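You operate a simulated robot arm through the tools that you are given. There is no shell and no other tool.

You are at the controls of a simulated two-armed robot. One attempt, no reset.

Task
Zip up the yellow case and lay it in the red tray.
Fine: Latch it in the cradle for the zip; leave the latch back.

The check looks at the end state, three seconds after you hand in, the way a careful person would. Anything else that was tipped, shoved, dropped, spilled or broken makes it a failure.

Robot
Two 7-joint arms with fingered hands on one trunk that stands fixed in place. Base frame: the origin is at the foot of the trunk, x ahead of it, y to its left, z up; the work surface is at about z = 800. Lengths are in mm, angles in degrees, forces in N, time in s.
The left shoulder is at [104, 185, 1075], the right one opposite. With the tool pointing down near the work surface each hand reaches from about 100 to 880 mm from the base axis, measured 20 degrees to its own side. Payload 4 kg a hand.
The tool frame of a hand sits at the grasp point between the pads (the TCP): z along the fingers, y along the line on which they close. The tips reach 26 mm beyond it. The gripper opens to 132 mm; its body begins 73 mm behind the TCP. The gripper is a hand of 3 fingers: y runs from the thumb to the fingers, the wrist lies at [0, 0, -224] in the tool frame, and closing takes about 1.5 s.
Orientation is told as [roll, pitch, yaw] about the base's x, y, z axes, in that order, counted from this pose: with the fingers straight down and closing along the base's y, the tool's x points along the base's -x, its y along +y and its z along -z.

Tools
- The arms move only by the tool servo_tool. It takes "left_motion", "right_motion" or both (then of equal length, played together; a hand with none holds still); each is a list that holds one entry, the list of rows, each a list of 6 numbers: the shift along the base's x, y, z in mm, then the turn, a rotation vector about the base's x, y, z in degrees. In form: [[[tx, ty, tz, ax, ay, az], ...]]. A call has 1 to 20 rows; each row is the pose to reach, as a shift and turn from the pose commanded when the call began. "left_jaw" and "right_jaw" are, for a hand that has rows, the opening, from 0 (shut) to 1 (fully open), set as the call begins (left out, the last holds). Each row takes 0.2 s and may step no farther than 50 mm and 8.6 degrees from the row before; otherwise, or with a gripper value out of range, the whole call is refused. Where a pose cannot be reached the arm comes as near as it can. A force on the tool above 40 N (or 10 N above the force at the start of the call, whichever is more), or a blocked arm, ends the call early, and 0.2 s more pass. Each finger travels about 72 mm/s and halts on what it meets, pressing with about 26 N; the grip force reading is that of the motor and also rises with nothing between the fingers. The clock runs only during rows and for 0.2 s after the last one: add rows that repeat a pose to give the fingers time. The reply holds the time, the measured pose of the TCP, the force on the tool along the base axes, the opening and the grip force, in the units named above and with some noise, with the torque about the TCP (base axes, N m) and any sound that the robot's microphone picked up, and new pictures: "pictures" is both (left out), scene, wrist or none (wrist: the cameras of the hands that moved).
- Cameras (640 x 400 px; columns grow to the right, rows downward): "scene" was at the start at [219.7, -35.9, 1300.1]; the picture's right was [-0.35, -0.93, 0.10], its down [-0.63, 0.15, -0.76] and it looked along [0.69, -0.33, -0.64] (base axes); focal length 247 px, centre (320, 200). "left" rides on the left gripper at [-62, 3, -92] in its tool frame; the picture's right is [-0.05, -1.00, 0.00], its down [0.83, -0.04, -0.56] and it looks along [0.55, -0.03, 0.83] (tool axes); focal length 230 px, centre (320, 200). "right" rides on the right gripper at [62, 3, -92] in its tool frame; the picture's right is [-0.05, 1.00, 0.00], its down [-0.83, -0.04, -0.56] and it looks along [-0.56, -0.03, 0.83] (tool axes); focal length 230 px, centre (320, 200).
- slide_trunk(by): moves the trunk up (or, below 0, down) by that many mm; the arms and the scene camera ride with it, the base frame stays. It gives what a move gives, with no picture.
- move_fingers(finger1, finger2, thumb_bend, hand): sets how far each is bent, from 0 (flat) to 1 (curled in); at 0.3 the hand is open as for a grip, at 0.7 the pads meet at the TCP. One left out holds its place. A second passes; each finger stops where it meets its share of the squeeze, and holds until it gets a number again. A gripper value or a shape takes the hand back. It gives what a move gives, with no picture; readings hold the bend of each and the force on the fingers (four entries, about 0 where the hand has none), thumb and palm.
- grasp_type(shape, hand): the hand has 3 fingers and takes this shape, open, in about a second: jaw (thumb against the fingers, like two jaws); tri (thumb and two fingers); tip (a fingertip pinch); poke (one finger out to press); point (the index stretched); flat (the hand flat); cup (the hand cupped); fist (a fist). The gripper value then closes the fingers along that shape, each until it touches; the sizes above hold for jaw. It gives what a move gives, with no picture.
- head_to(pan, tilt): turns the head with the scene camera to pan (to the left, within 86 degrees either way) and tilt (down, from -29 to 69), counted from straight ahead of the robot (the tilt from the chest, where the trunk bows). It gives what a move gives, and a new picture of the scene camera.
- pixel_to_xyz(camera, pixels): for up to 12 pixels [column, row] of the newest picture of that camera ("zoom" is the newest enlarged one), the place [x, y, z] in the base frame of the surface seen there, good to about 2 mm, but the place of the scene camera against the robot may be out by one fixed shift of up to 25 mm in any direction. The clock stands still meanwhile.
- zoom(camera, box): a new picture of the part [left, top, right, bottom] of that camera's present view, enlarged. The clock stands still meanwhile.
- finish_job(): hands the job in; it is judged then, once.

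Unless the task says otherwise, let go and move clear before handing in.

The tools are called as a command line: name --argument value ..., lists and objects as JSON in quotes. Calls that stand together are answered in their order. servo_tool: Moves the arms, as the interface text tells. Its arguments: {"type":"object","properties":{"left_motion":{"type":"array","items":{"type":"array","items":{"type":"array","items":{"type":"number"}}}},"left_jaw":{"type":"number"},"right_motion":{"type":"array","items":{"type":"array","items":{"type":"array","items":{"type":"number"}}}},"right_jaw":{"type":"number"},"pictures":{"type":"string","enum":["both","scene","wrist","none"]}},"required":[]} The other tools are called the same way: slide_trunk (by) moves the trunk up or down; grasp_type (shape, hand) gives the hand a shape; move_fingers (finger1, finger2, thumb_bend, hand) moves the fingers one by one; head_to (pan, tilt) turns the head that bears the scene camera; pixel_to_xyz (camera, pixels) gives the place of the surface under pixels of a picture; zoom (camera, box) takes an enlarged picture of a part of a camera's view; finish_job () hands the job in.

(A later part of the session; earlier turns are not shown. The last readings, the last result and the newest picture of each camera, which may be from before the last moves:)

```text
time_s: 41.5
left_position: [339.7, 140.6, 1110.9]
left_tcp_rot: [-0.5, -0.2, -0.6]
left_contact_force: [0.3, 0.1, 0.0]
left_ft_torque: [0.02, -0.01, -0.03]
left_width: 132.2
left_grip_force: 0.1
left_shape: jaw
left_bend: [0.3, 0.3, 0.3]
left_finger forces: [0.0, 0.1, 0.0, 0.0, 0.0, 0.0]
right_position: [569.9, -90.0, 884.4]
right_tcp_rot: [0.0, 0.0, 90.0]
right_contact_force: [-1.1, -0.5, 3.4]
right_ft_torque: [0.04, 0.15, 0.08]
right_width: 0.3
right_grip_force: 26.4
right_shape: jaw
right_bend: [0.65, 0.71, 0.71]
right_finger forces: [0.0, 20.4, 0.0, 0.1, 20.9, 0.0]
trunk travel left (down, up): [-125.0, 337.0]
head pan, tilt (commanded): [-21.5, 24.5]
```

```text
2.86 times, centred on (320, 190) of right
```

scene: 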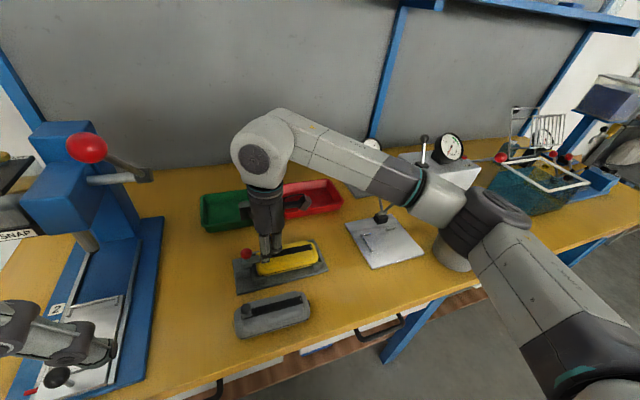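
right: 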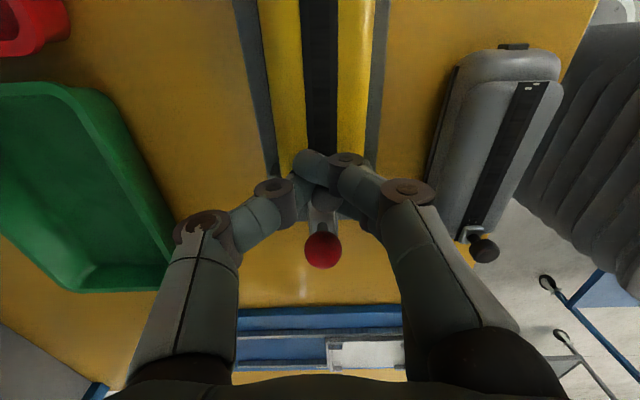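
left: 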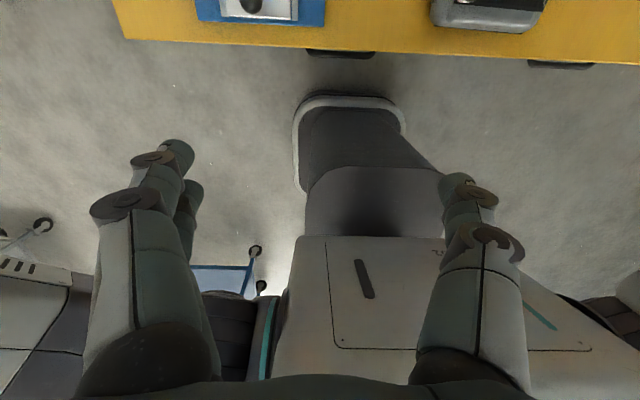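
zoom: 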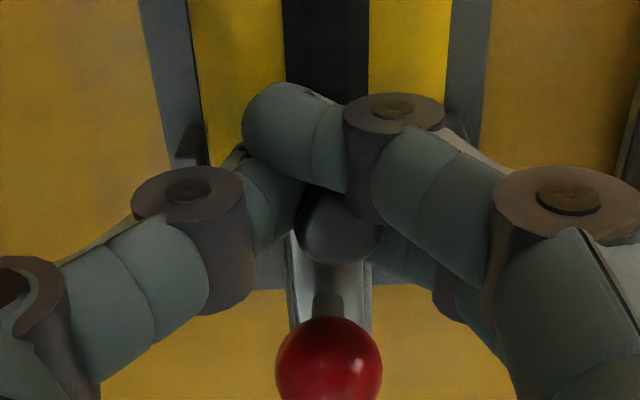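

Knob is pinched between the rear finger (20 N) and the thumb (21 N), with the front finger passing ahead of it. I'll pull gently toward −y and see if the slider follows.

servo_tool --right_motion '[[[0, -2, 0, 0, 0, 0], [0, -5, 0, 0, 0, 0], [0, -8, 0, 0, 0, 0], [0, -11, 0, 0, 0, 0], [0, -14, 0, 0, 0, 0]]]' --pictures "both"

zoom --camera "scene" --box '[230, 225, 320, 290]'

zoom --camera "right" --box '[250, 120, 390, 260]'

```text
time_s: 42.7
left_position: [340.7, 140.7, 1111.0]
left_tcp_rot: [-0.5, -0.2, -0.6]
left_contact_force: [0.6, 0.0, 0.1]
left_ft_torque: [0.0, 0.01, 0.0]
left_width: 131.8
left_grip_force: 0.1
left_shape: jaw
left_bend: [0.3, 0.3, 0.3]
left_finger forces: [0.0, 0.1, 0.0, 0.1, 0.0, 0.0]
right_position: [568.8, -103.2, 884.6]
right_tcp_rot: [0.0, 0.1, 89.9]
right_contact_force: [-1.4, 0.9, -0.4]
right_ft_torque: [0.05, 0.17, 0.08]
right_width: 0.3
right_grip_force: 26.0
right_shape: jaw
right_bend: [0.65, 0.71, 0.71]
right_finger forces: [0.1, 21.0, 0.0, 0.1, 20.9, 0.1]
trunk travel left (down, up): [-125.0, 337.0]
head pan, tilt (commanded): [-21.5, 24.5]
```

scene: 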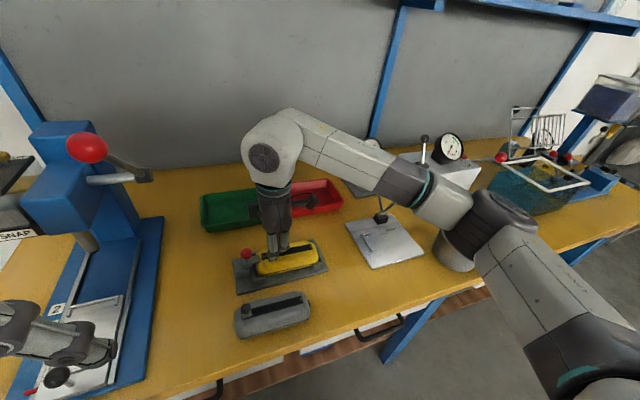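
right: 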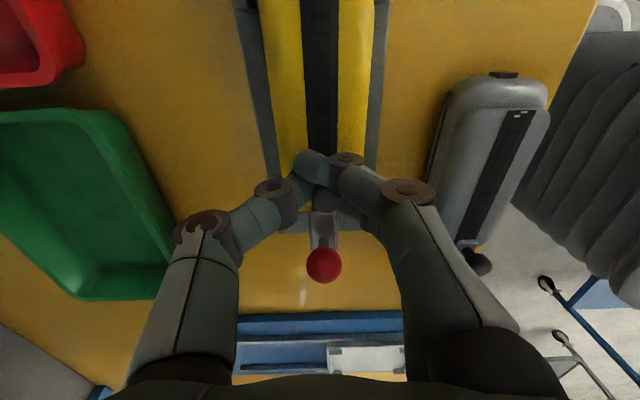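

```text
6.15 times, centred on (275, 258) of scene
```

zoom: 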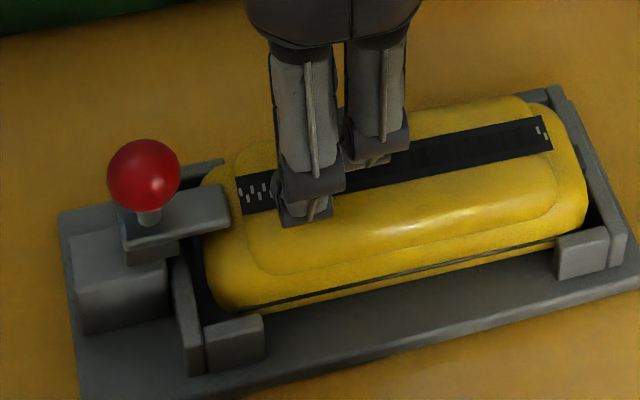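

```text
2.86 times, centred on (320, 190) of right
```

zoom: 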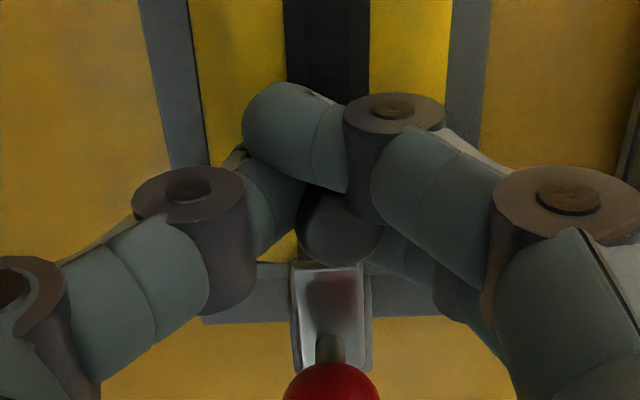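

The slider follows, and meshed light-coloured teeth now show behind it (scene zoom ≈(255,190)), so this is the closing direction. Continuing the pull steadily.

servo_tool --right_motion '[[[0, -4, 0, 0, 0, 0], [0, -8, 0, 0, 0, 0], [0, -12, 0, 0, 0, 0], [0, -16, 0, 0, 0, 0], [0, -20, 0, 0, 0, 0], [0, -24, 0, 0, 0, 0], [0, -28, 0, 0, 0, 0], [0, -32, 0, 0, 0, 0], [0, -36, 0, 0, 0, 0], [0, -40, 0, 0, 0, 0], [0, -44, 0, 0, 0, 0]]]' --pictures "both"

zoom --camera "scene" --box '[230, 225, 320, 290]'

```text
time_s: 45.1
left_position: [340.7, 139.6, 1111.3]
left_tcp_rot: [-0.5, -0.2, -0.6]
left_contact_force: [-0.5, -0.7, -0.1]
left_ft_torque: [0.0, -0.01, 0.0]
left_width: 131.7
left_grip_force: 0.1
left_shape: jaw
left_bend: [0.3, 0.3, 0.3]
left_finger forces: [0.0, 0.0, 0.1, 0.0, 0.0, 0.0]
right_position: [570.1, -149.1, 885.1]
right_tcp_rot: [0.0, 0.0, 90.0]
right_contact_force: [-0.9, 0.2, 0.9]
right_ft_torque: [0.1, 0.16, 0.07]
right_width: 0.3
right_grip_force: 25.6
right_shape: jaw
right_bend: [0.65, 0.71, 0.71]
right_finger forces: [0.0, 24.8, 0.0, 0.0, 20.9, 0.1]
trunk travel left (down, up): [-125.0, 337.0]
head pan, tilt (commanded): [-21.5, 24.5]
```

scene: 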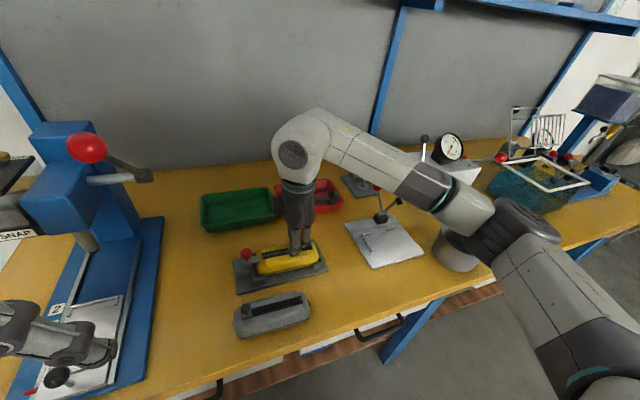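
right: 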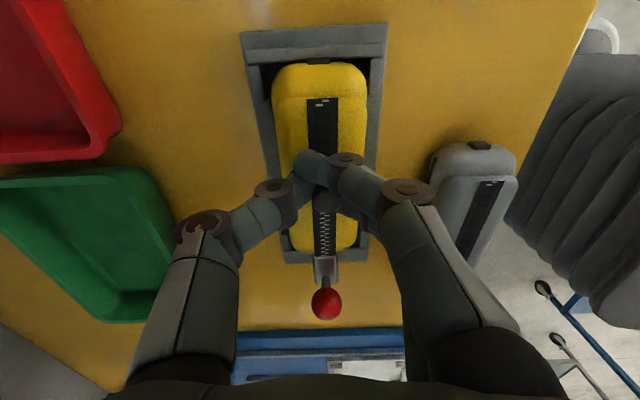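

```text
6.15 times, centred on (275, 258) of scene
```

zoom: 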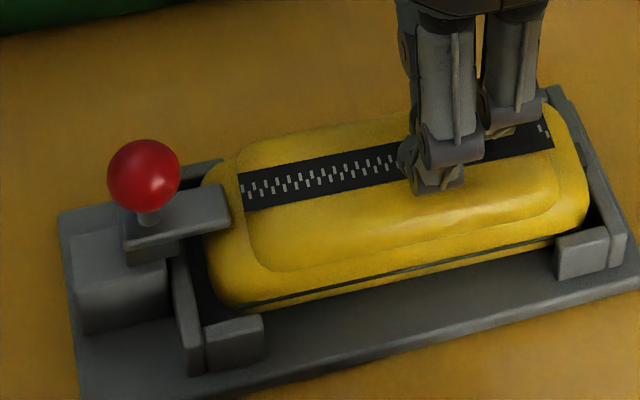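

servo_tool --right_motion '[[[0, -3, 0, 0, 0, 0], [0, -6, 0, 0, 0, 0], [0, -9, 0, 0, 0, 0], [0, -12, 0, 0, 0, 0], [0, -15, 0, 0, 0, 0], [0, -18, 0, 0, 0, 0], [0, -20, 0, 0, 0, 0]]]' --pictures "both"

zoom --camera "scene" --box '[230, 225, 320, 290]'

zoom --camera "right" --box '[250, 60, 390, 240]'

```text
time_s: 46.7
left_position: [340.2, 140.3, 1112.0]
left_tcp_rot: [-0.5, -0.2, -0.7]
left_contact_force: [0.6, -0.3, -0.5]
left_ft_torque: [-0.03, 0.0, 0.0]
left_width: 131.7
left_grip_force: 0.1
left_shape: jaw
left_bend: [0.3, 0.3, 0.3]
left_finger forces: [0.0, 0.0, 0.0, 0.0, 0.1, 0.1]
right_position: [569.4, -167.8, 884.2]
right_tcp_rot: [-0.1, 0.0, 90.1]
right_contact_force: [-0.9, 1.0, 1.6]
right_ft_torque: [0.09, 0.15, 0.08]
right_width: 0.0
right_grip_force: 26.1
right_shape: jaw
right_bend: [0.65, 0.71, 0.71]
right_finger forces: [0.1, 24.5, 0.0, 0.0, 21.4, 0.0]
trunk travel left (down, up): [-125.0, 337.0]
head pan, tilt (commanded): [-21.5, 24.5]
```

scene: 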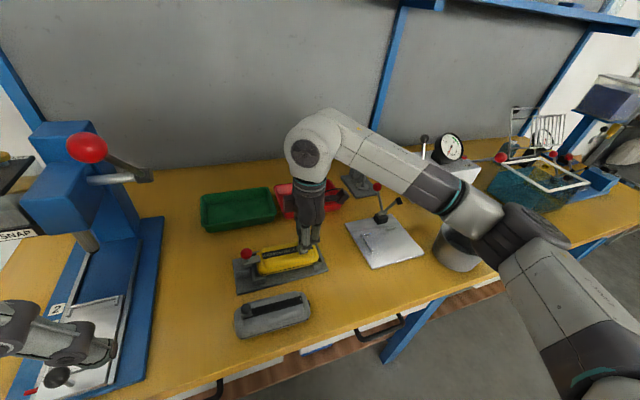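
right: 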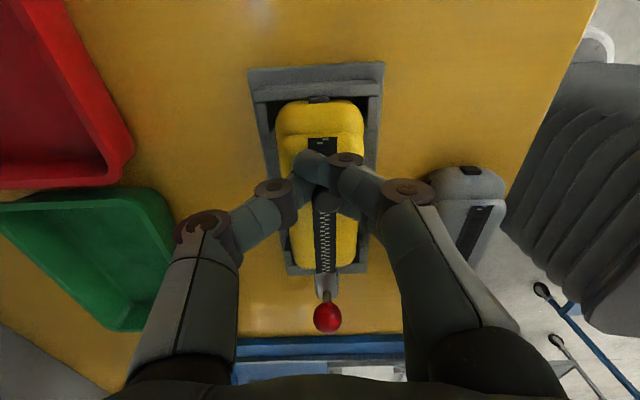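

```text
6.15 times, centred on (275, 258) of scene
```

zoom: 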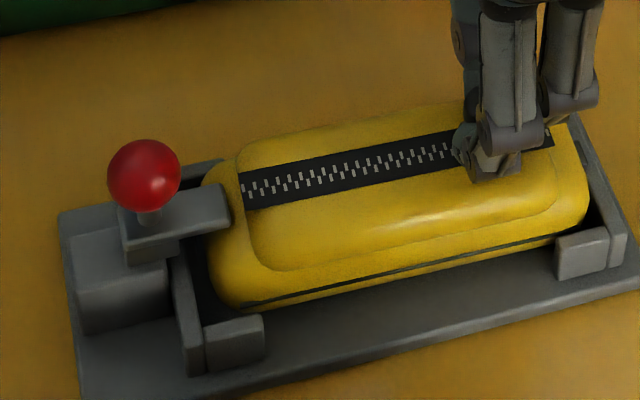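

```text
2.22 times, centred on (320, 150) of right
```

zoom: 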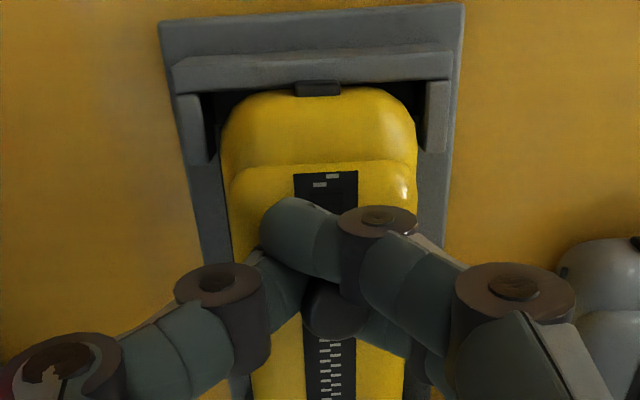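

Zip is nearly closed, force still low. Continuing in 2 mm steps to the end stop.

servo_tool --right_motion '[[[0, -2, 0, 0, 0, 0], [0, -4, 0, 0, 0, 0], [0, -6, 0, 0, 0, 0], [0, -8, 0, 0, 0, 0]]]' --pictures "both"

zoom --camera "right" --box '[250, 60, 390, 240]'

zoom --camera "scene" --box '[270, 230, 330, 280]'

```text
time_s: 47.7
left_position: [340.1, 139.7, 1112.0]
left_tcp_rot: [-0.4, -0.2, -0.6]
left_contact_force: [-0.4, 0.6, 0.3]
left_ft_torque: [-0.03, 0.03, -0.01]
left_width: 131.9
left_grip_force: 0.0
left_shape: jaw
left_bend: [0.3, 0.3, 0.3]
left_finger forces: [0.1, 0.0, 0.0, 0.0, 0.1, 0.0]
right_position: [568.9, -176.4, 883.6]
right_tcp_rot: [0.1, 0.1, 90.1]
right_contact_force: [-0.5, 1.4, 1.5]
right_ft_torque: [0.1, 0.19, 0.07]
right_width: 0.0
right_grip_force: 26.3
right_shape: jaw
right_bend: [0.65, 0.71, 0.71]
right_finger forces: [0.0, 24.5, 0.1, 0.0, 21.4, 0.0]
trunk travel left (down, up): [-125.0, 337.0]
head pan, tilt (commanded): [-21.5, 24.5]
```

scene: 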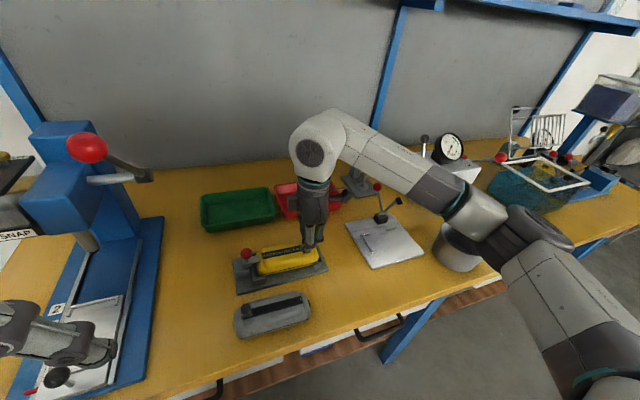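
right: 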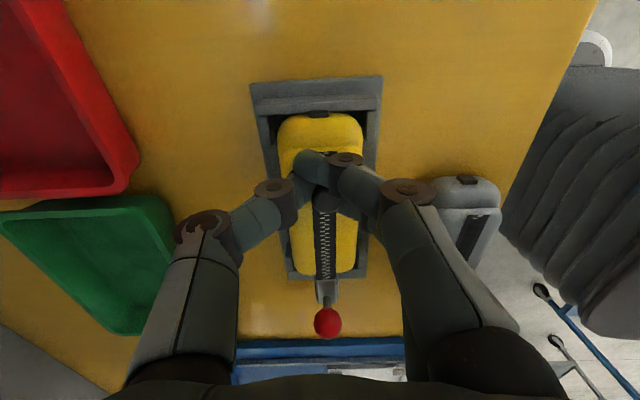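

```text
2.22 times, centred on (320, 150) of right
```

zoom: 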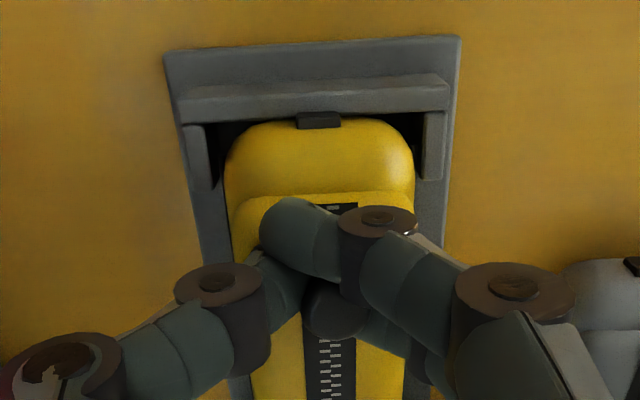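

```text
8.00 times, centred on (300, 255) of scene
```

zoom: 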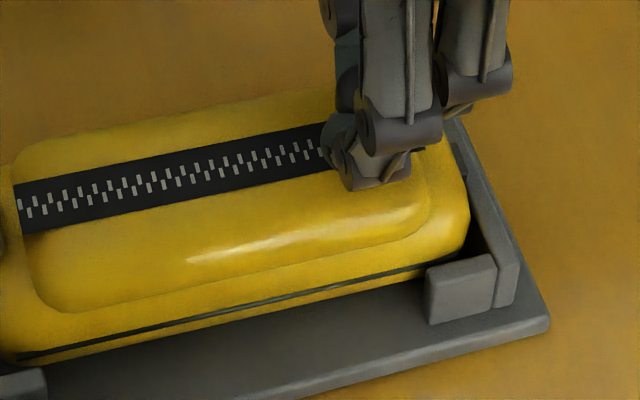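

servo_tool --right_motion '[[[0, -1, 0, 0, 0, 0], [0, -2, 0, 0, 0, 0], [0, -3, 0, 0, 0, 0]]]' --pictures "none"

```text
time_s: 48.5
left_position: [340.4, 140.5, 1112.2]
left_tcp_rot: [-0.5, -0.2, -0.7]
left_contact_force: [-0.2, 0.5, 0.7]
left_ft_torque: [0.01, -0.01, 0.01]
left_width: 132.1
left_grip_force: 0.2
left_shape: jaw
left_bend: [0.3, 0.3, 0.3]
left_finger forces: [0.0, 0.0, 0.0, 0.1, 0.0, 0.0]
right_position: [569.6, -178.6, 884.1]
right_tcp_rot: [0.0, 0.1, 90.0]
right_contact_force: [-0.8, 1.1, -0.5]
right_ft_torque: [0.05, 0.14, 0.08]
right_width: 0.3
right_grip_force: 26.1
right_shape: jaw
right_bend: [0.65, 0.71, 0.71]
right_finger forces: [0.0, 23.5, 0.0, 0.1, 21.2, 0.0]
trunk travel left (down, up): [-125.0, 337.0]
head pan, tilt (commanded): [-21.5, 24.5]
```

servo_tool --right_motion '[[[0, -1, 0, 0, 0, 0], [0, -2, 0, 0, 0, 0], [0, -3, 0, 0, 0, 0]]]' --pictures "both"

zoom --camera "right" --box '[250, 60, 390, 240]'

zoom --camera "scene" --box '[270, 230, 330, 280]'

```text
time_s: 49.3
left_position: [339.6, 139.1, 1112.2]
left_tcp_rot: [-0.5, -0.1, -0.6]
left_contact_force: [-0.2, 0.4, 0.5]
left_ft_torque: [0.03, 0.0, -0.02]
left_width: 132.0
left_grip_force: 0.0
left_shape: jaw
left_bend: [0.3, 0.3, 0.3]
left_finger forces: [0.1, 0.0, 0.1, 0.0, 0.0, 0.0]
right_position: [570.0, -182.5, 883.8]
right_tcp_rot: [0.0, 0.1, 90.0]
right_contact_force: [-0.8, -0.9, 1.2]
right_ft_torque: [0.01, 0.18, 0.13]
right_width: 0.2
right_grip_force: 26.0
right_shape: jaw
right_bend: [0.65, 0.71, 0.71]
right_finger forces: [0.0, 24.3, 0.0, 0.1, 21.2, 0.1]
trunk travel left (down, up): [-125.0, 337.0]
head pan, tilt (commanded): [-21.5, 24.5]
```

scene: 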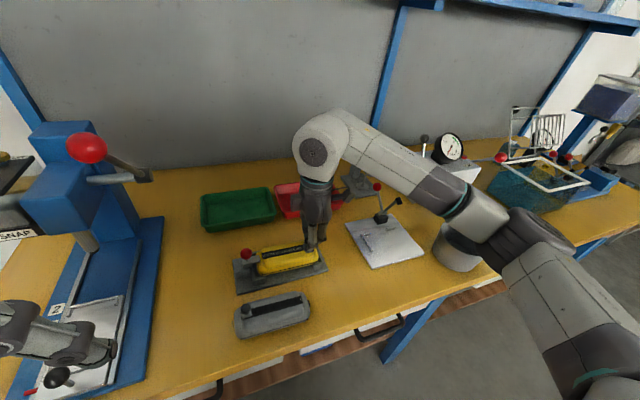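
right: 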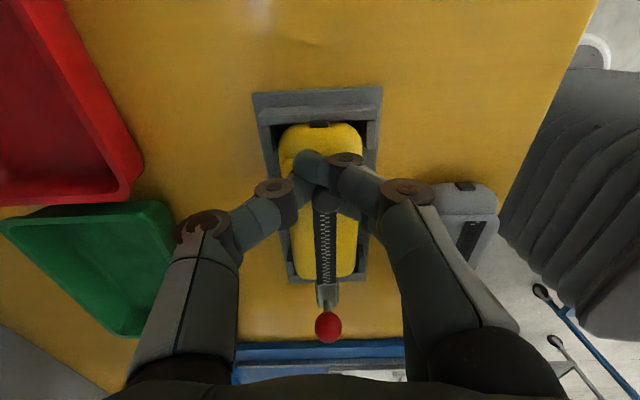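

```text
2.22 times, centred on (320, 150) of right
```

zoom: 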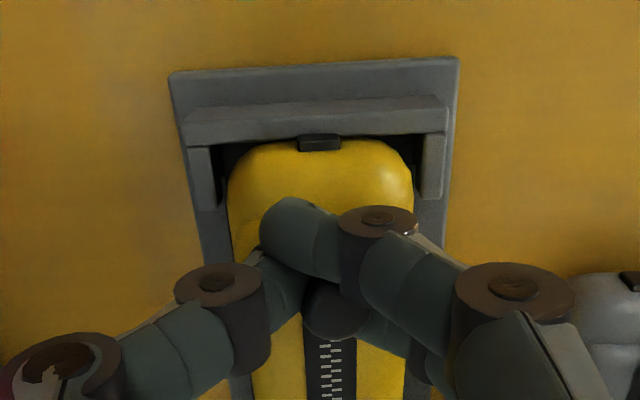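

```text
8.00 times, centred on (300, 255) of scene
```

zoom: 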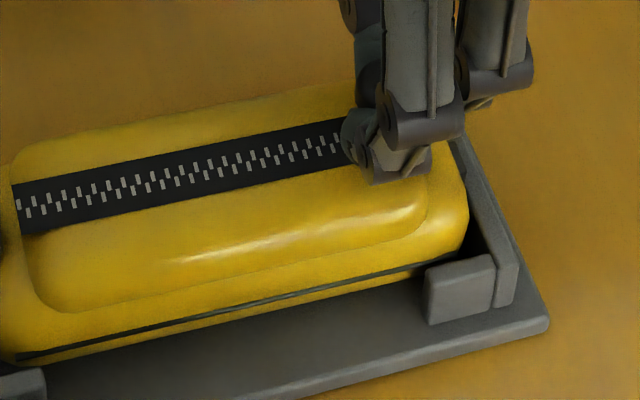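

servo_tool --right_motion '[[[0, -1, 0, 0, 0, 0], [0, -2, 0, 0, 0, 0], [0, -3, 0, 0, 0, 0]]]' --pictures "both"

zoom --camera "right" --box '[280, 120, 370, 210]'

zoom --camera "scene" --box '[270, 230, 330, 280]'

```text
time_s: 50.1
left_position: [341.1, 141.3, 1112.0]
left_tcp_rot: [-0.6, -0.2, -0.6]
left_contact_force: [-0.1, -0.2, 0.8]
left_ft_torque: [-0.01, 0.05, 0.01]
left_width: 131.9
left_grip_force: 0.1
left_shape: jaw
left_bend: [0.3, 0.3, 0.3]
left_finger forces: [0.1, 0.0, 0.0, 0.0, 0.1, 0.0]
right_position: [569.3, -183.5, 884.1]
right_tcp_rot: [0.0, 0.0, 90.1]
right_contact_force: [-1.3, 5.0, 0.2]
right_ft_torque: [0.17, 0.14, 0.04]
right_width: 0.5
right_grip_force: 26.2
right_shape: jaw
right_bend: [0.65, 0.71, 0.71]
right_finger forces: [0.0, 25.5, 0.0, 0.0, 20.7, 0.0]
trunk travel left (down, up): [-125.0, 337.0]
head pan, tilt (commanded): [-21.5, 24.5]
```

scene: 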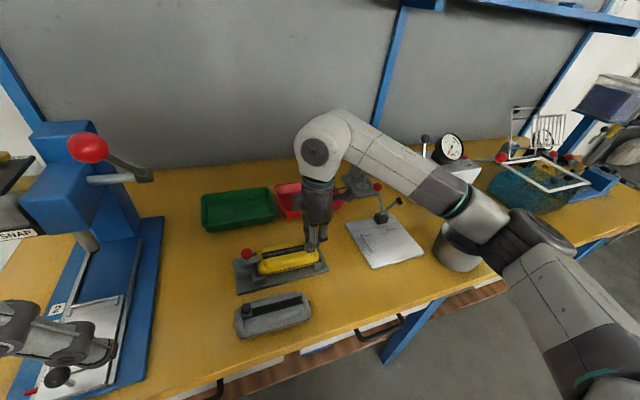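
right: 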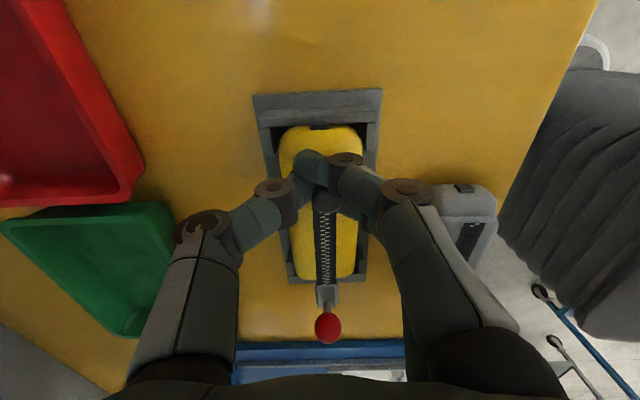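

```text
4.44 times, centred on (325, 165) of right
```

zoom: 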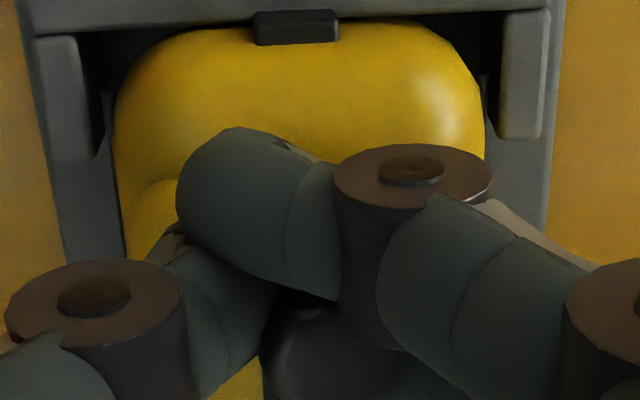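

```text
8.00 times, centred on (300, 255) of scene
```

zoom: 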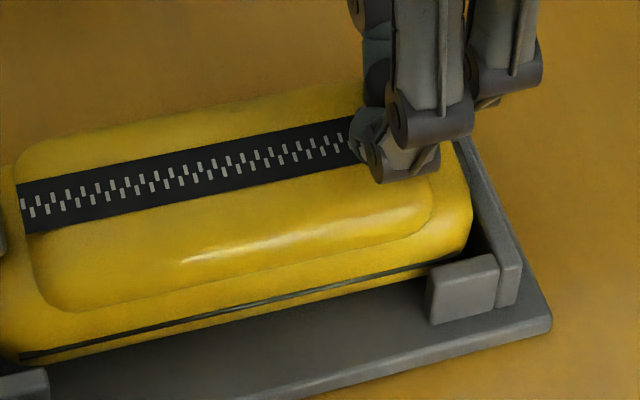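

Resistance has appeared (5 N) and the case shifted ~0.5 mm toward the fence, so the slider seems near its stop. Pulling a bit more to confirm.

servo_tool --right_motion '[[[0, -1, 0, 0, 0, 0], [0, -2, 0, 0, 0, 0], [0, -3, 0, 0, 0, 0]]]' --pictures "both"

zoom --camera "scene" --box '[270, 230, 330, 280]'

zoom --camera "scene" --box '[230, 235, 290, 285]'

```text
time_s: 50.9
left_position: [340.7, 141.7, 1110.6]
left_tcp_rot: [-0.6, -0.2, -0.4]
left_contact_force: [0.8, 0.3, -1.5]
left_ft_torque: [0.0, -0.01, 0.01]
left_width: 132.0
left_grip_force: 0.1
left_shape: jaw
left_bend: [0.3, 0.3, 0.3]
left_finger forces: [0.0, 0.0, 0.0, 0.0, 0.1, 0.1]
right_position: [568.7, -185.4, 885.4]
right_tcp_rot: [0.1, 0.0, 90.2]
right_contact_force: [-1.1, 15.8, -2.4]
right_ft_torque: [0.26, 0.1, -0.01]
right_width: 0.0
right_grip_force: 25.9
right_shape: jaw
right_bend: [0.65, 0.71, 0.71]
right_finger forces: [0.1, 30.9, 0.1, 0.1, 18.6, 0.0]
trunk travel left (down, up): [-125.0, 337.0]
head pan, tilt (commanded): [-21.5, 24.5]
```

scene: 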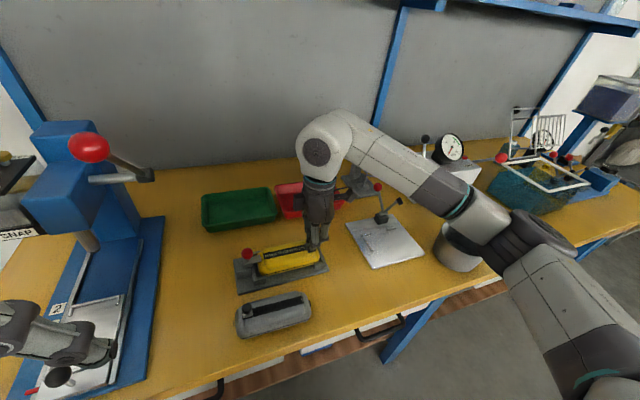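
right: 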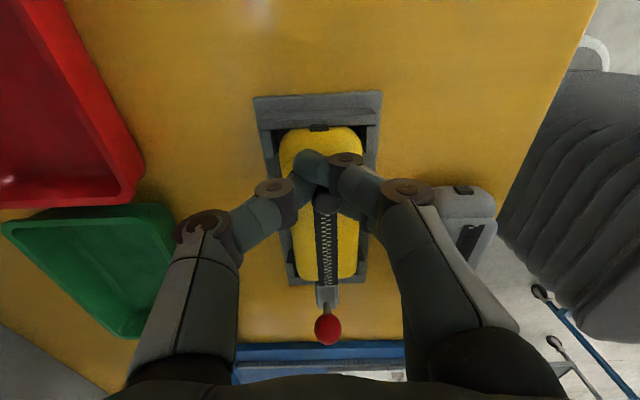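

```text
8.00 times, centred on (300, 255) of scene
```

zoom: 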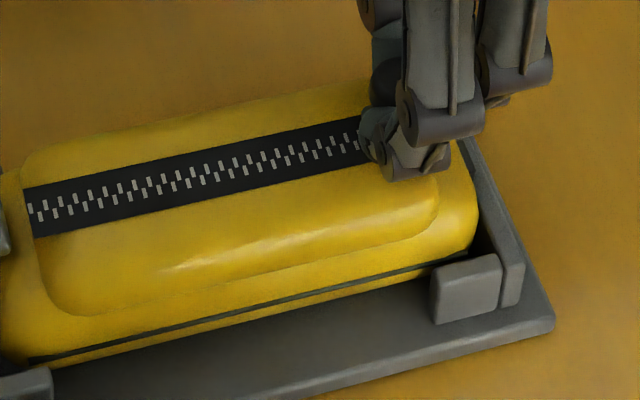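

```text
8.00 times, centred on (260, 260) of scene
```

zoom: 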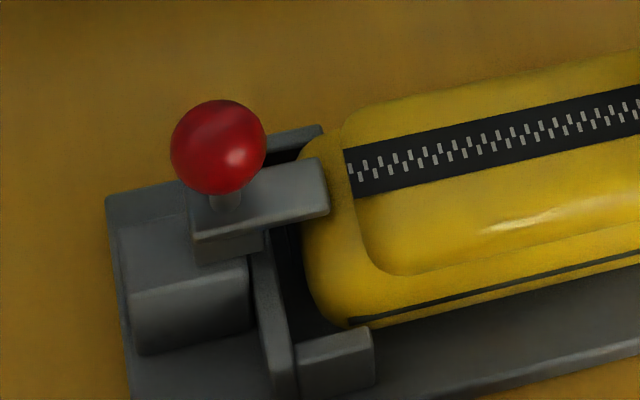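

Force rises to 16 N with no more travel: the slider is at its closed stop. Relaxing, opening and lifting the hand clear.

servo_tool --right_motion '[[[0, 2, 0, 0, 0, 0], [0, 2.5, 0, 0, 0, 0], [0, 2.5, 0, 0, 0, 0], [0, 2.5, 0, 0, 0, 0], [0, 2.5, 15, 0, 0, 0], [0, 2.5, 45, 0, 0, 0], [0, 2.5, 80, 0, 0, 0], [0, -20, 100, 0, 0, 0], [0, -20, 100, 0, 0, 0]]]' --right_jaw 0.45 --pictures "both"

zoom --camera "scene" --box '[225, 225, 335, 295]'

zoom --camera "right" --box '[260, 80, 380, 240]'

```text
time_s: 52.9
left_position: [340.5, 140.5, 1111.5]
left_tcp_rot: [-0.5, -0.2, -0.5]
left_contact_force: [1.1, -0.4, 0.6]
left_ft_torque: [0.02, 0.0, 0.01]
left_width: 132.2
left_grip_force: 0.1
left_shape: jaw
left_bend: [0.3, 0.3, 0.3]
left_finger forces: [0.0, 0.0, 0.0, 0.0, 0.0, 0.0]
right_position: [570.0, -208.8, 983.0]
right_tcp_rot: [0.2, 0.1, 90.0]
right_contact_force: [-0.5, 0.8, -0.3]
right_ft_torque: [0.01, 0.01, 0.0]
right_width: 58.7
right_grip_force: 0.0
right_shape: jaw
right_bend: [0.73, 0.73, 0.7]
right_finger forces: [0.1, 0.0, 0.0, 0.0, 0.0, 0.0]
trunk travel left (down, up): [-125.0, 337.0]
head pan, tilt (commanded): [-21.5, 24.5]
```

scene: 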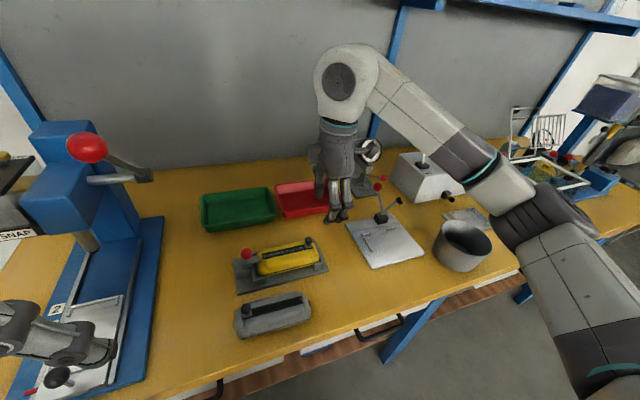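
right: 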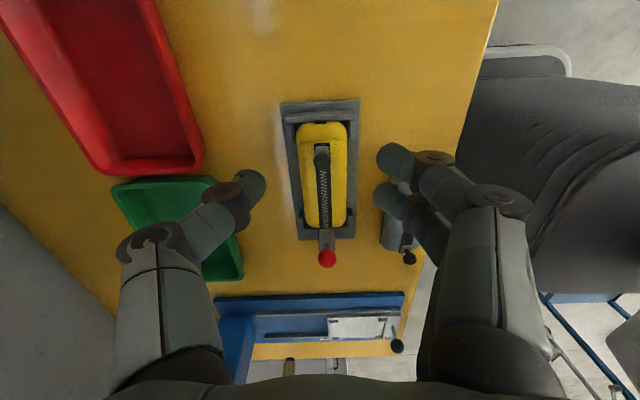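

```text
5.71 times, centred on (280, 260) of scene
```

zoom: 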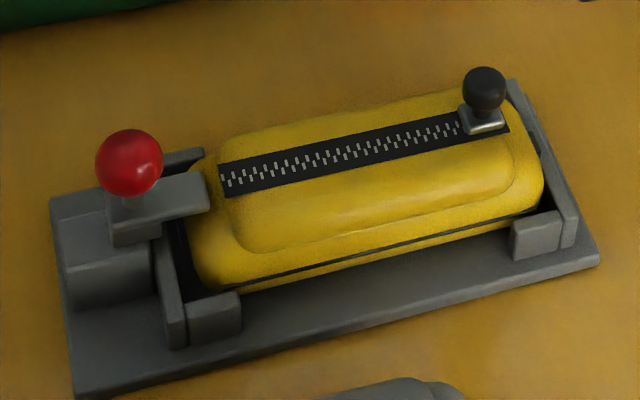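

```text
2.50 times, centred on (320, 160) of right
```

zoom: 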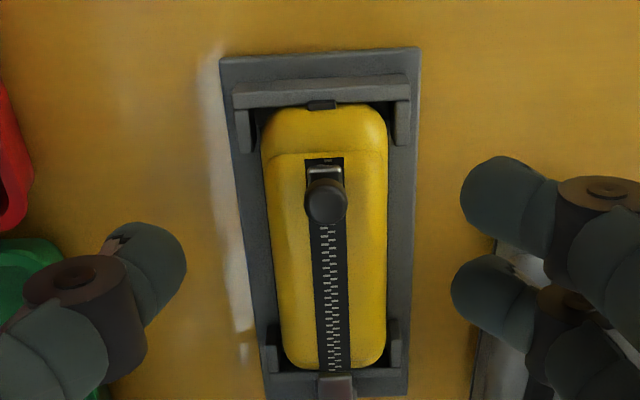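

zoom --camera "scene" --box '[296, 232, 326, 256]'

zoom --camera "right" --box '[295, 115, 345, 175]'

pixel_to_xyz --camera "zoom" --pixels '[[322, 200], [330, 250], [322, 150]]'

```text
16.00 times, centred on (311, 244) of scene
```

zoom: 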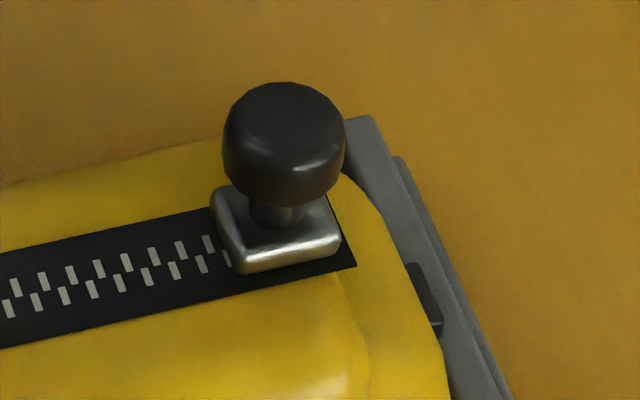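

```text
6.67 times, centred on (320, 145) of right
```

zoom: 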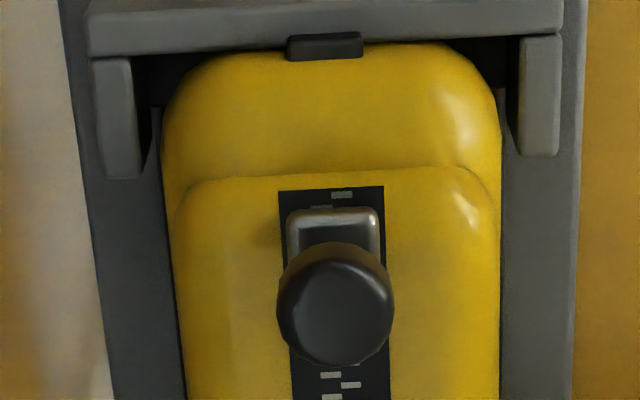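

```text
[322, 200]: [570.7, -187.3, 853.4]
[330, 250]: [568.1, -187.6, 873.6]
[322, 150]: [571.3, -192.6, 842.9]
```

Slider sits right at the end stop with teeth meshed all along. Now the latch: I'll close the hand, come down between the ball and the zip slider, and push the ball back toward +y.

servo_tool --right_motion '[[[2, 25, 0, 0, 0, 0], [5, 60, 0, 0, 0, 0], [8, 95, 0, 0, 0, 0], [8, 109, 0, 0, 0, 0], [8, 109, -10, 0, 0, 0], [8, 109, -40, 0, 0, 0], [8, 109, -70, 0, 0, 0], [8, 109, -90, 0, 0, 0], [8, 109, -97, 0, 0, 0], [8, 109, -97, 0, 0, 0]]]' --right_jaw 0.0 --pictures "both"

zoom --camera "scene" --box '[225, 225, 335, 295]'

```text
time_s: 55.1
left_position: [340.9, 140.5, 1111.7]
left_tcp_rot: [-0.6, -0.2, -0.7]
left_contact_force: [0.3, -0.3, 0.0]
left_ft_torque: [-0.03, 0.0, 0.01]
left_width: 131.8
left_grip_force: 0.0
left_shape: jaw
left_bend: [0.3, 0.3, 0.3]
left_finger forces: [0.0, 0.1, 0.0, 0.1, 0.0, 0.1]
right_position: [577.8, -100.2, 886.6]
right_tcp_rot: [-0.1, 0.0, 89.9]
right_contact_force: [-0.2, 1.0, -0.4]
right_ft_torque: [-0.01, 0.0, -0.01]
right_width: 0.1
right_grip_force: 25.8
right_shape: jaw
right_bend: [0.64, 0.64, 0.67]
right_finger forces: [0.1, 0.1, 0.0, 0.0, 0.0, 0.0]
trunk travel left (down, up): [-125.0, 337.0]
head pan, tilt (commanded): [-21.5, 24.5]
```

scene: 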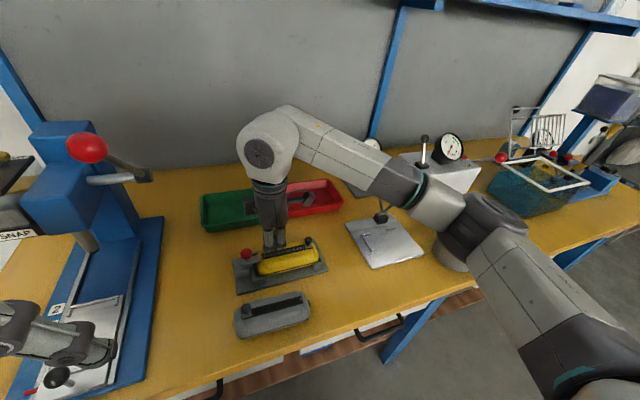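
right: 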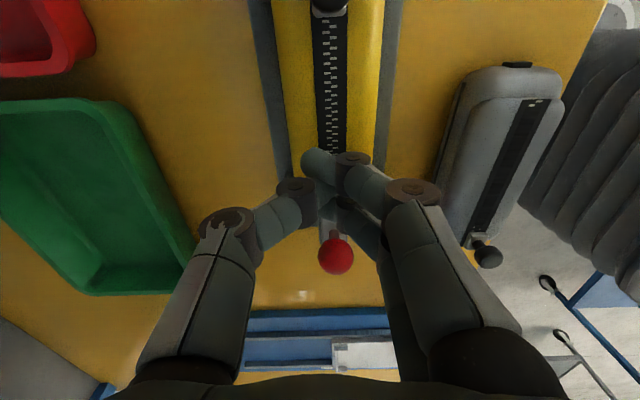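

```text
5.71 times, centred on (280, 260) of scene
```

zoom: 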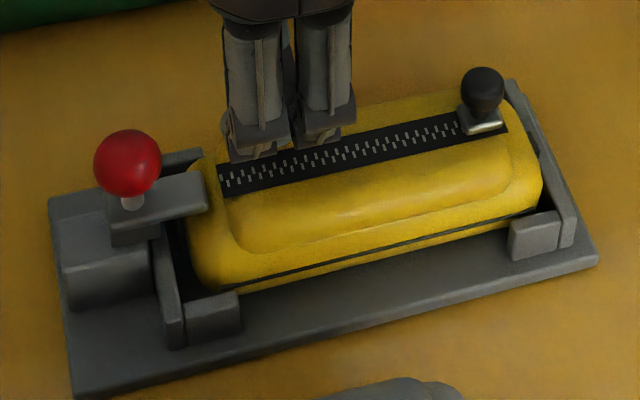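

servo_tool --right_motion '[[[0, 3, 0, 0, 0, 0], [0, 6, 0, 0, 0, 0], [0, 9, 0, 0, 0, 0], [0, 12, 0, 0, 0, 0], [0, 15, 0, 0, 0, 0], [0, 18, 0, 0, 0, 0], [0, 20, 0, 0, 0, 0], [0, 22, 0, 0, 0, 0]]]' --pictures "both"

zoom --camera "scene" --box '[225, 225, 335, 295]'

```text
time_s: 56.9
left_position: [339.4, 139.8, 1112.4]
left_tcp_rot: [-0.5, -0.3, -0.6]
left_contact_force: [-0.5, 0.9, -0.5]
left_ft_torque: [0.02, -0.05, 0.03]
left_width: 131.6
left_grip_force: 0.1
left_shape: jaw
left_bend: [0.3, 0.3, 0.3]
left_finger forces: [0.0, 0.0, 0.0, 0.0, 0.0, 0.0]
right_position: [577.5, -76.5, 886.0]
right_tcp_rot: [0.0, 0.1, 90.1]
right_contact_force: [-0.4, -0.7, -0.6]
right_ft_torque: [0.02, -0.01, 0.05]
right_width: 0.3
right_grip_force: 25.8
right_shape: jaw
right_bend: [0.64, 0.64, 0.67]
right_finger forces: [0.1, 0.0, 0.0, 0.1, 0.0, 0.0]
trunk travel left (down, up): [-125.0, 337.0]
head pan, tilt (commanded): [-21.5, 24.5]
```

scene: 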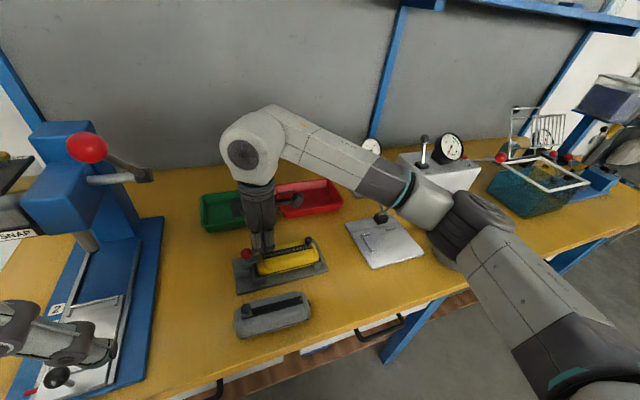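
right: 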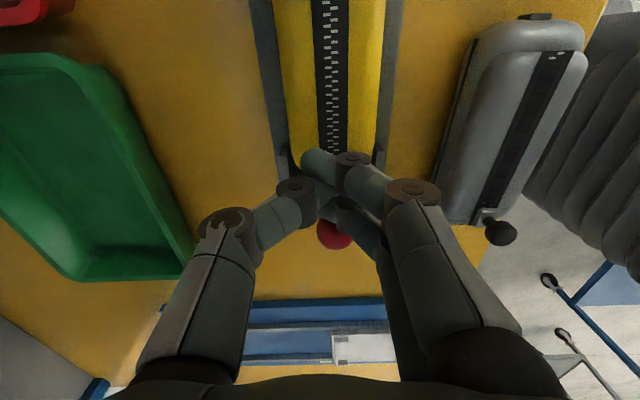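

```text
5.71 times, centred on (280, 260) of scene
```

zoom: 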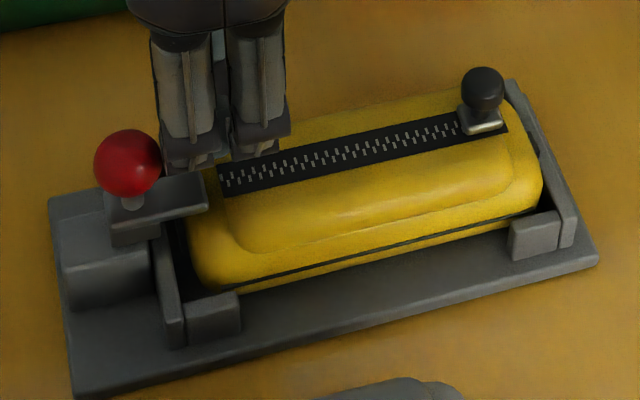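

servo_tool --right_motion '[[[0, 3, 0, 0, 0, 0], [0, 6, 0, 0, 0, 0], [0, 9, 0, 0, 0, 0], [0, 12, 0, 0, 0, 0], [0, 15, 0, 0, 0, 0]]]' --pictures "both"

zoom --camera "scene" --box '[225, 225, 335, 295]'

```text
time_s: 58.1
left_position: [340.1, 140.4, 1111.8]
left_tcp_rot: [-0.5, -0.2, -0.6]
left_contact_force: [0.7, 0.1, -1.0]
left_ft_torque: [0.01, -0.03, -0.05]
left_width: 131.9
left_grip_force: 0.0
left_shape: jaw
left_bend: [0.3, 0.3, 0.3]
left_finger forces: [0.0, 0.1, 0.0, 0.0, 0.1, 0.0]
right_position: [577.7, -63.1, 886.9]
right_tcp_rot: [0.0, 0.1, 89.9]
right_contact_force: [-0.1, 0.0, -0.3]
right_ft_torque: [-0.02, 0.03, -0.01]
right_width: 0.0
right_grip_force: 25.9
right_shape: jaw
right_bend: [0.64, 0.64, 0.67]
right_finger forces: [0.0, 0.0, 0.0, 0.1, 0.0, 0.1]
trunk travel left (down, up): [-125.0, 337.0]
head pan, tilt (commanded): [-21.5, 24.5]
```

scene: 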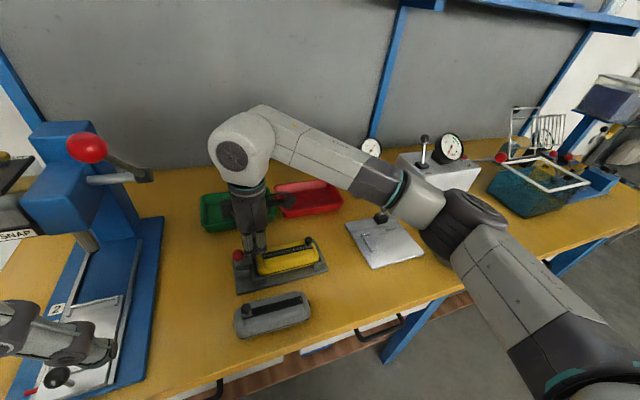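
right: 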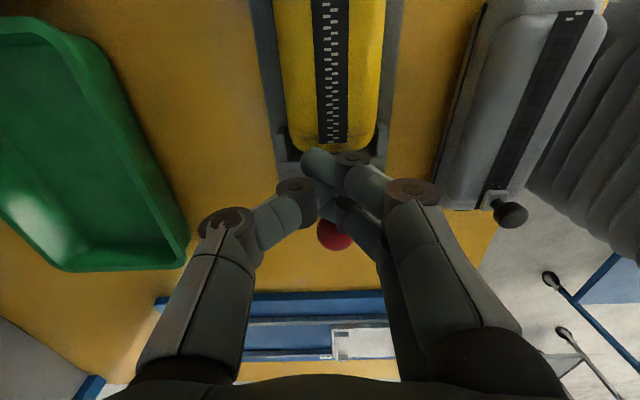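

```text
5.71 times, centred on (280, 260) of scene
```

zoom: 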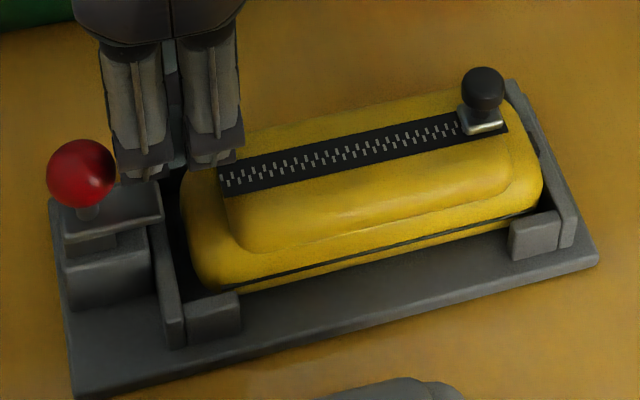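

The latch has slid back with the ball; the tongue end is now near the fence. Pushing the last few mm to its rear stop.

servo_tool --right_motion '[[[0, 1, 0, 0, 0, 0], [0, 2, 0, 0, 0, 0], [0, 3, 0, 0, 0, 0], [0, 4, 0, 0, 0, 0]]]' --pictures "none"

```text
time_s: 59.1
left_position: [339.7, 138.9, 1112.0]
left_tcp_rot: [-0.5, -0.2, -0.5]
left_contact_force: [-0.1, -0.4, 0.2]
left_ft_torque: [0.0, -0.02, 0.03]
left_width: 131.8
left_grip_force: 0.0
left_shape: jaw
left_bend: [0.3, 0.3, 0.3]
left_finger forces: [0.0, 0.0, 0.1, 0.1, 0.0, 0.0]
right_position: [578.3, -59.3, 888.0]
right_tcp_rot: [0.1, 0.0, 89.9]
right_contact_force: [0.2, -4.2, 1.0]
right_ft_torque: [-0.05, 0.03, 0.0]
right_width: 0.0
right_grip_force: 25.9
right_shape: jaw
right_bend: [0.64, 0.64, 0.67]
right_finger forces: [0.0, 0.0, 0.0, 0.0, 0.0, 0.0]
trunk travel left (down, up): [-125.0, 337.0]
head pan, tilt (commanded): [-21.5, 24.5]
```

servo_tool --right_motion '[[[0, 1, 0, 0, 0, 0], [0, 2, 0, 0, 0, 0]]]' --pictures "both"

zoom --camera "scene" --box '[225, 225, 335, 295]'

```text
time_s: 59.7
left_position: [340.3, 138.8, 1112.3]
left_tcp_rot: [-0.6, -0.3, -0.6]
left_contact_force: [-0.1, 0.0, 0.6]
left_ft_torque: [0.02, -0.01, 0.0]
left_width: 131.9
left_grip_force: 0.2
left_shape: jaw
left_bend: [0.3, 0.3, 0.3]
left_finger forces: [0.0, 0.0, 0.0, 0.0, 0.0, 0.1]
right_position: [578.9, -58.0, 888.2]
right_tcp_rot: [0.0, 0.1, 89.8]
right_contact_force: [0.7, -10.4, 0.0]
right_ft_torque: [-0.11, -0.01, 0.04]
right_width: 0.2
right_grip_force: 26.3
right_shape: jaw
right_bend: [0.64, 0.64, 0.67]
right_finger forces: [0.0, 0.0, 0.0, 0.1, 0.0, 0.1]
trunk travel left (down, up): [-125.0, 337.0]
head pan, tilt (commanded): [-21.5, 24.5]
```

scene: 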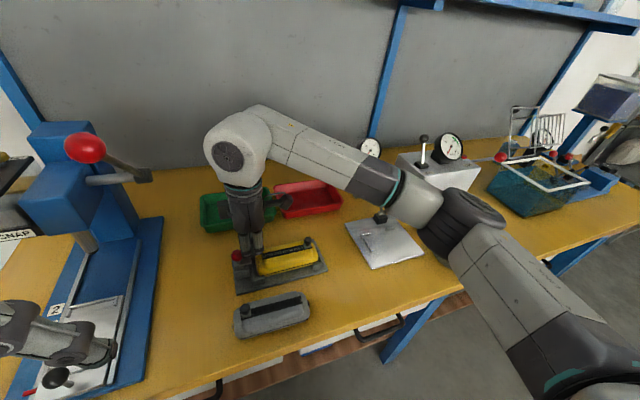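
right: 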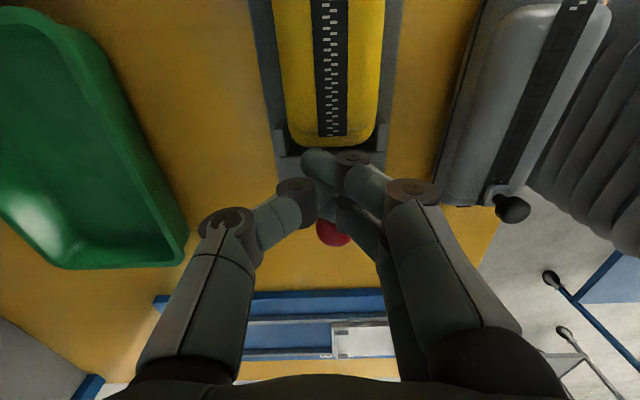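

```text
5.71 times, centred on (280, 260) of scene
```

zoom: 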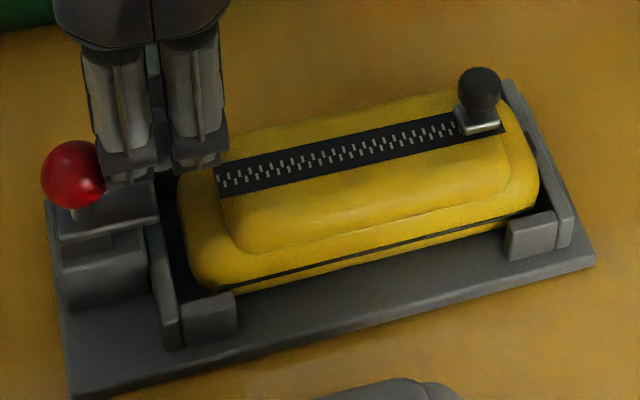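

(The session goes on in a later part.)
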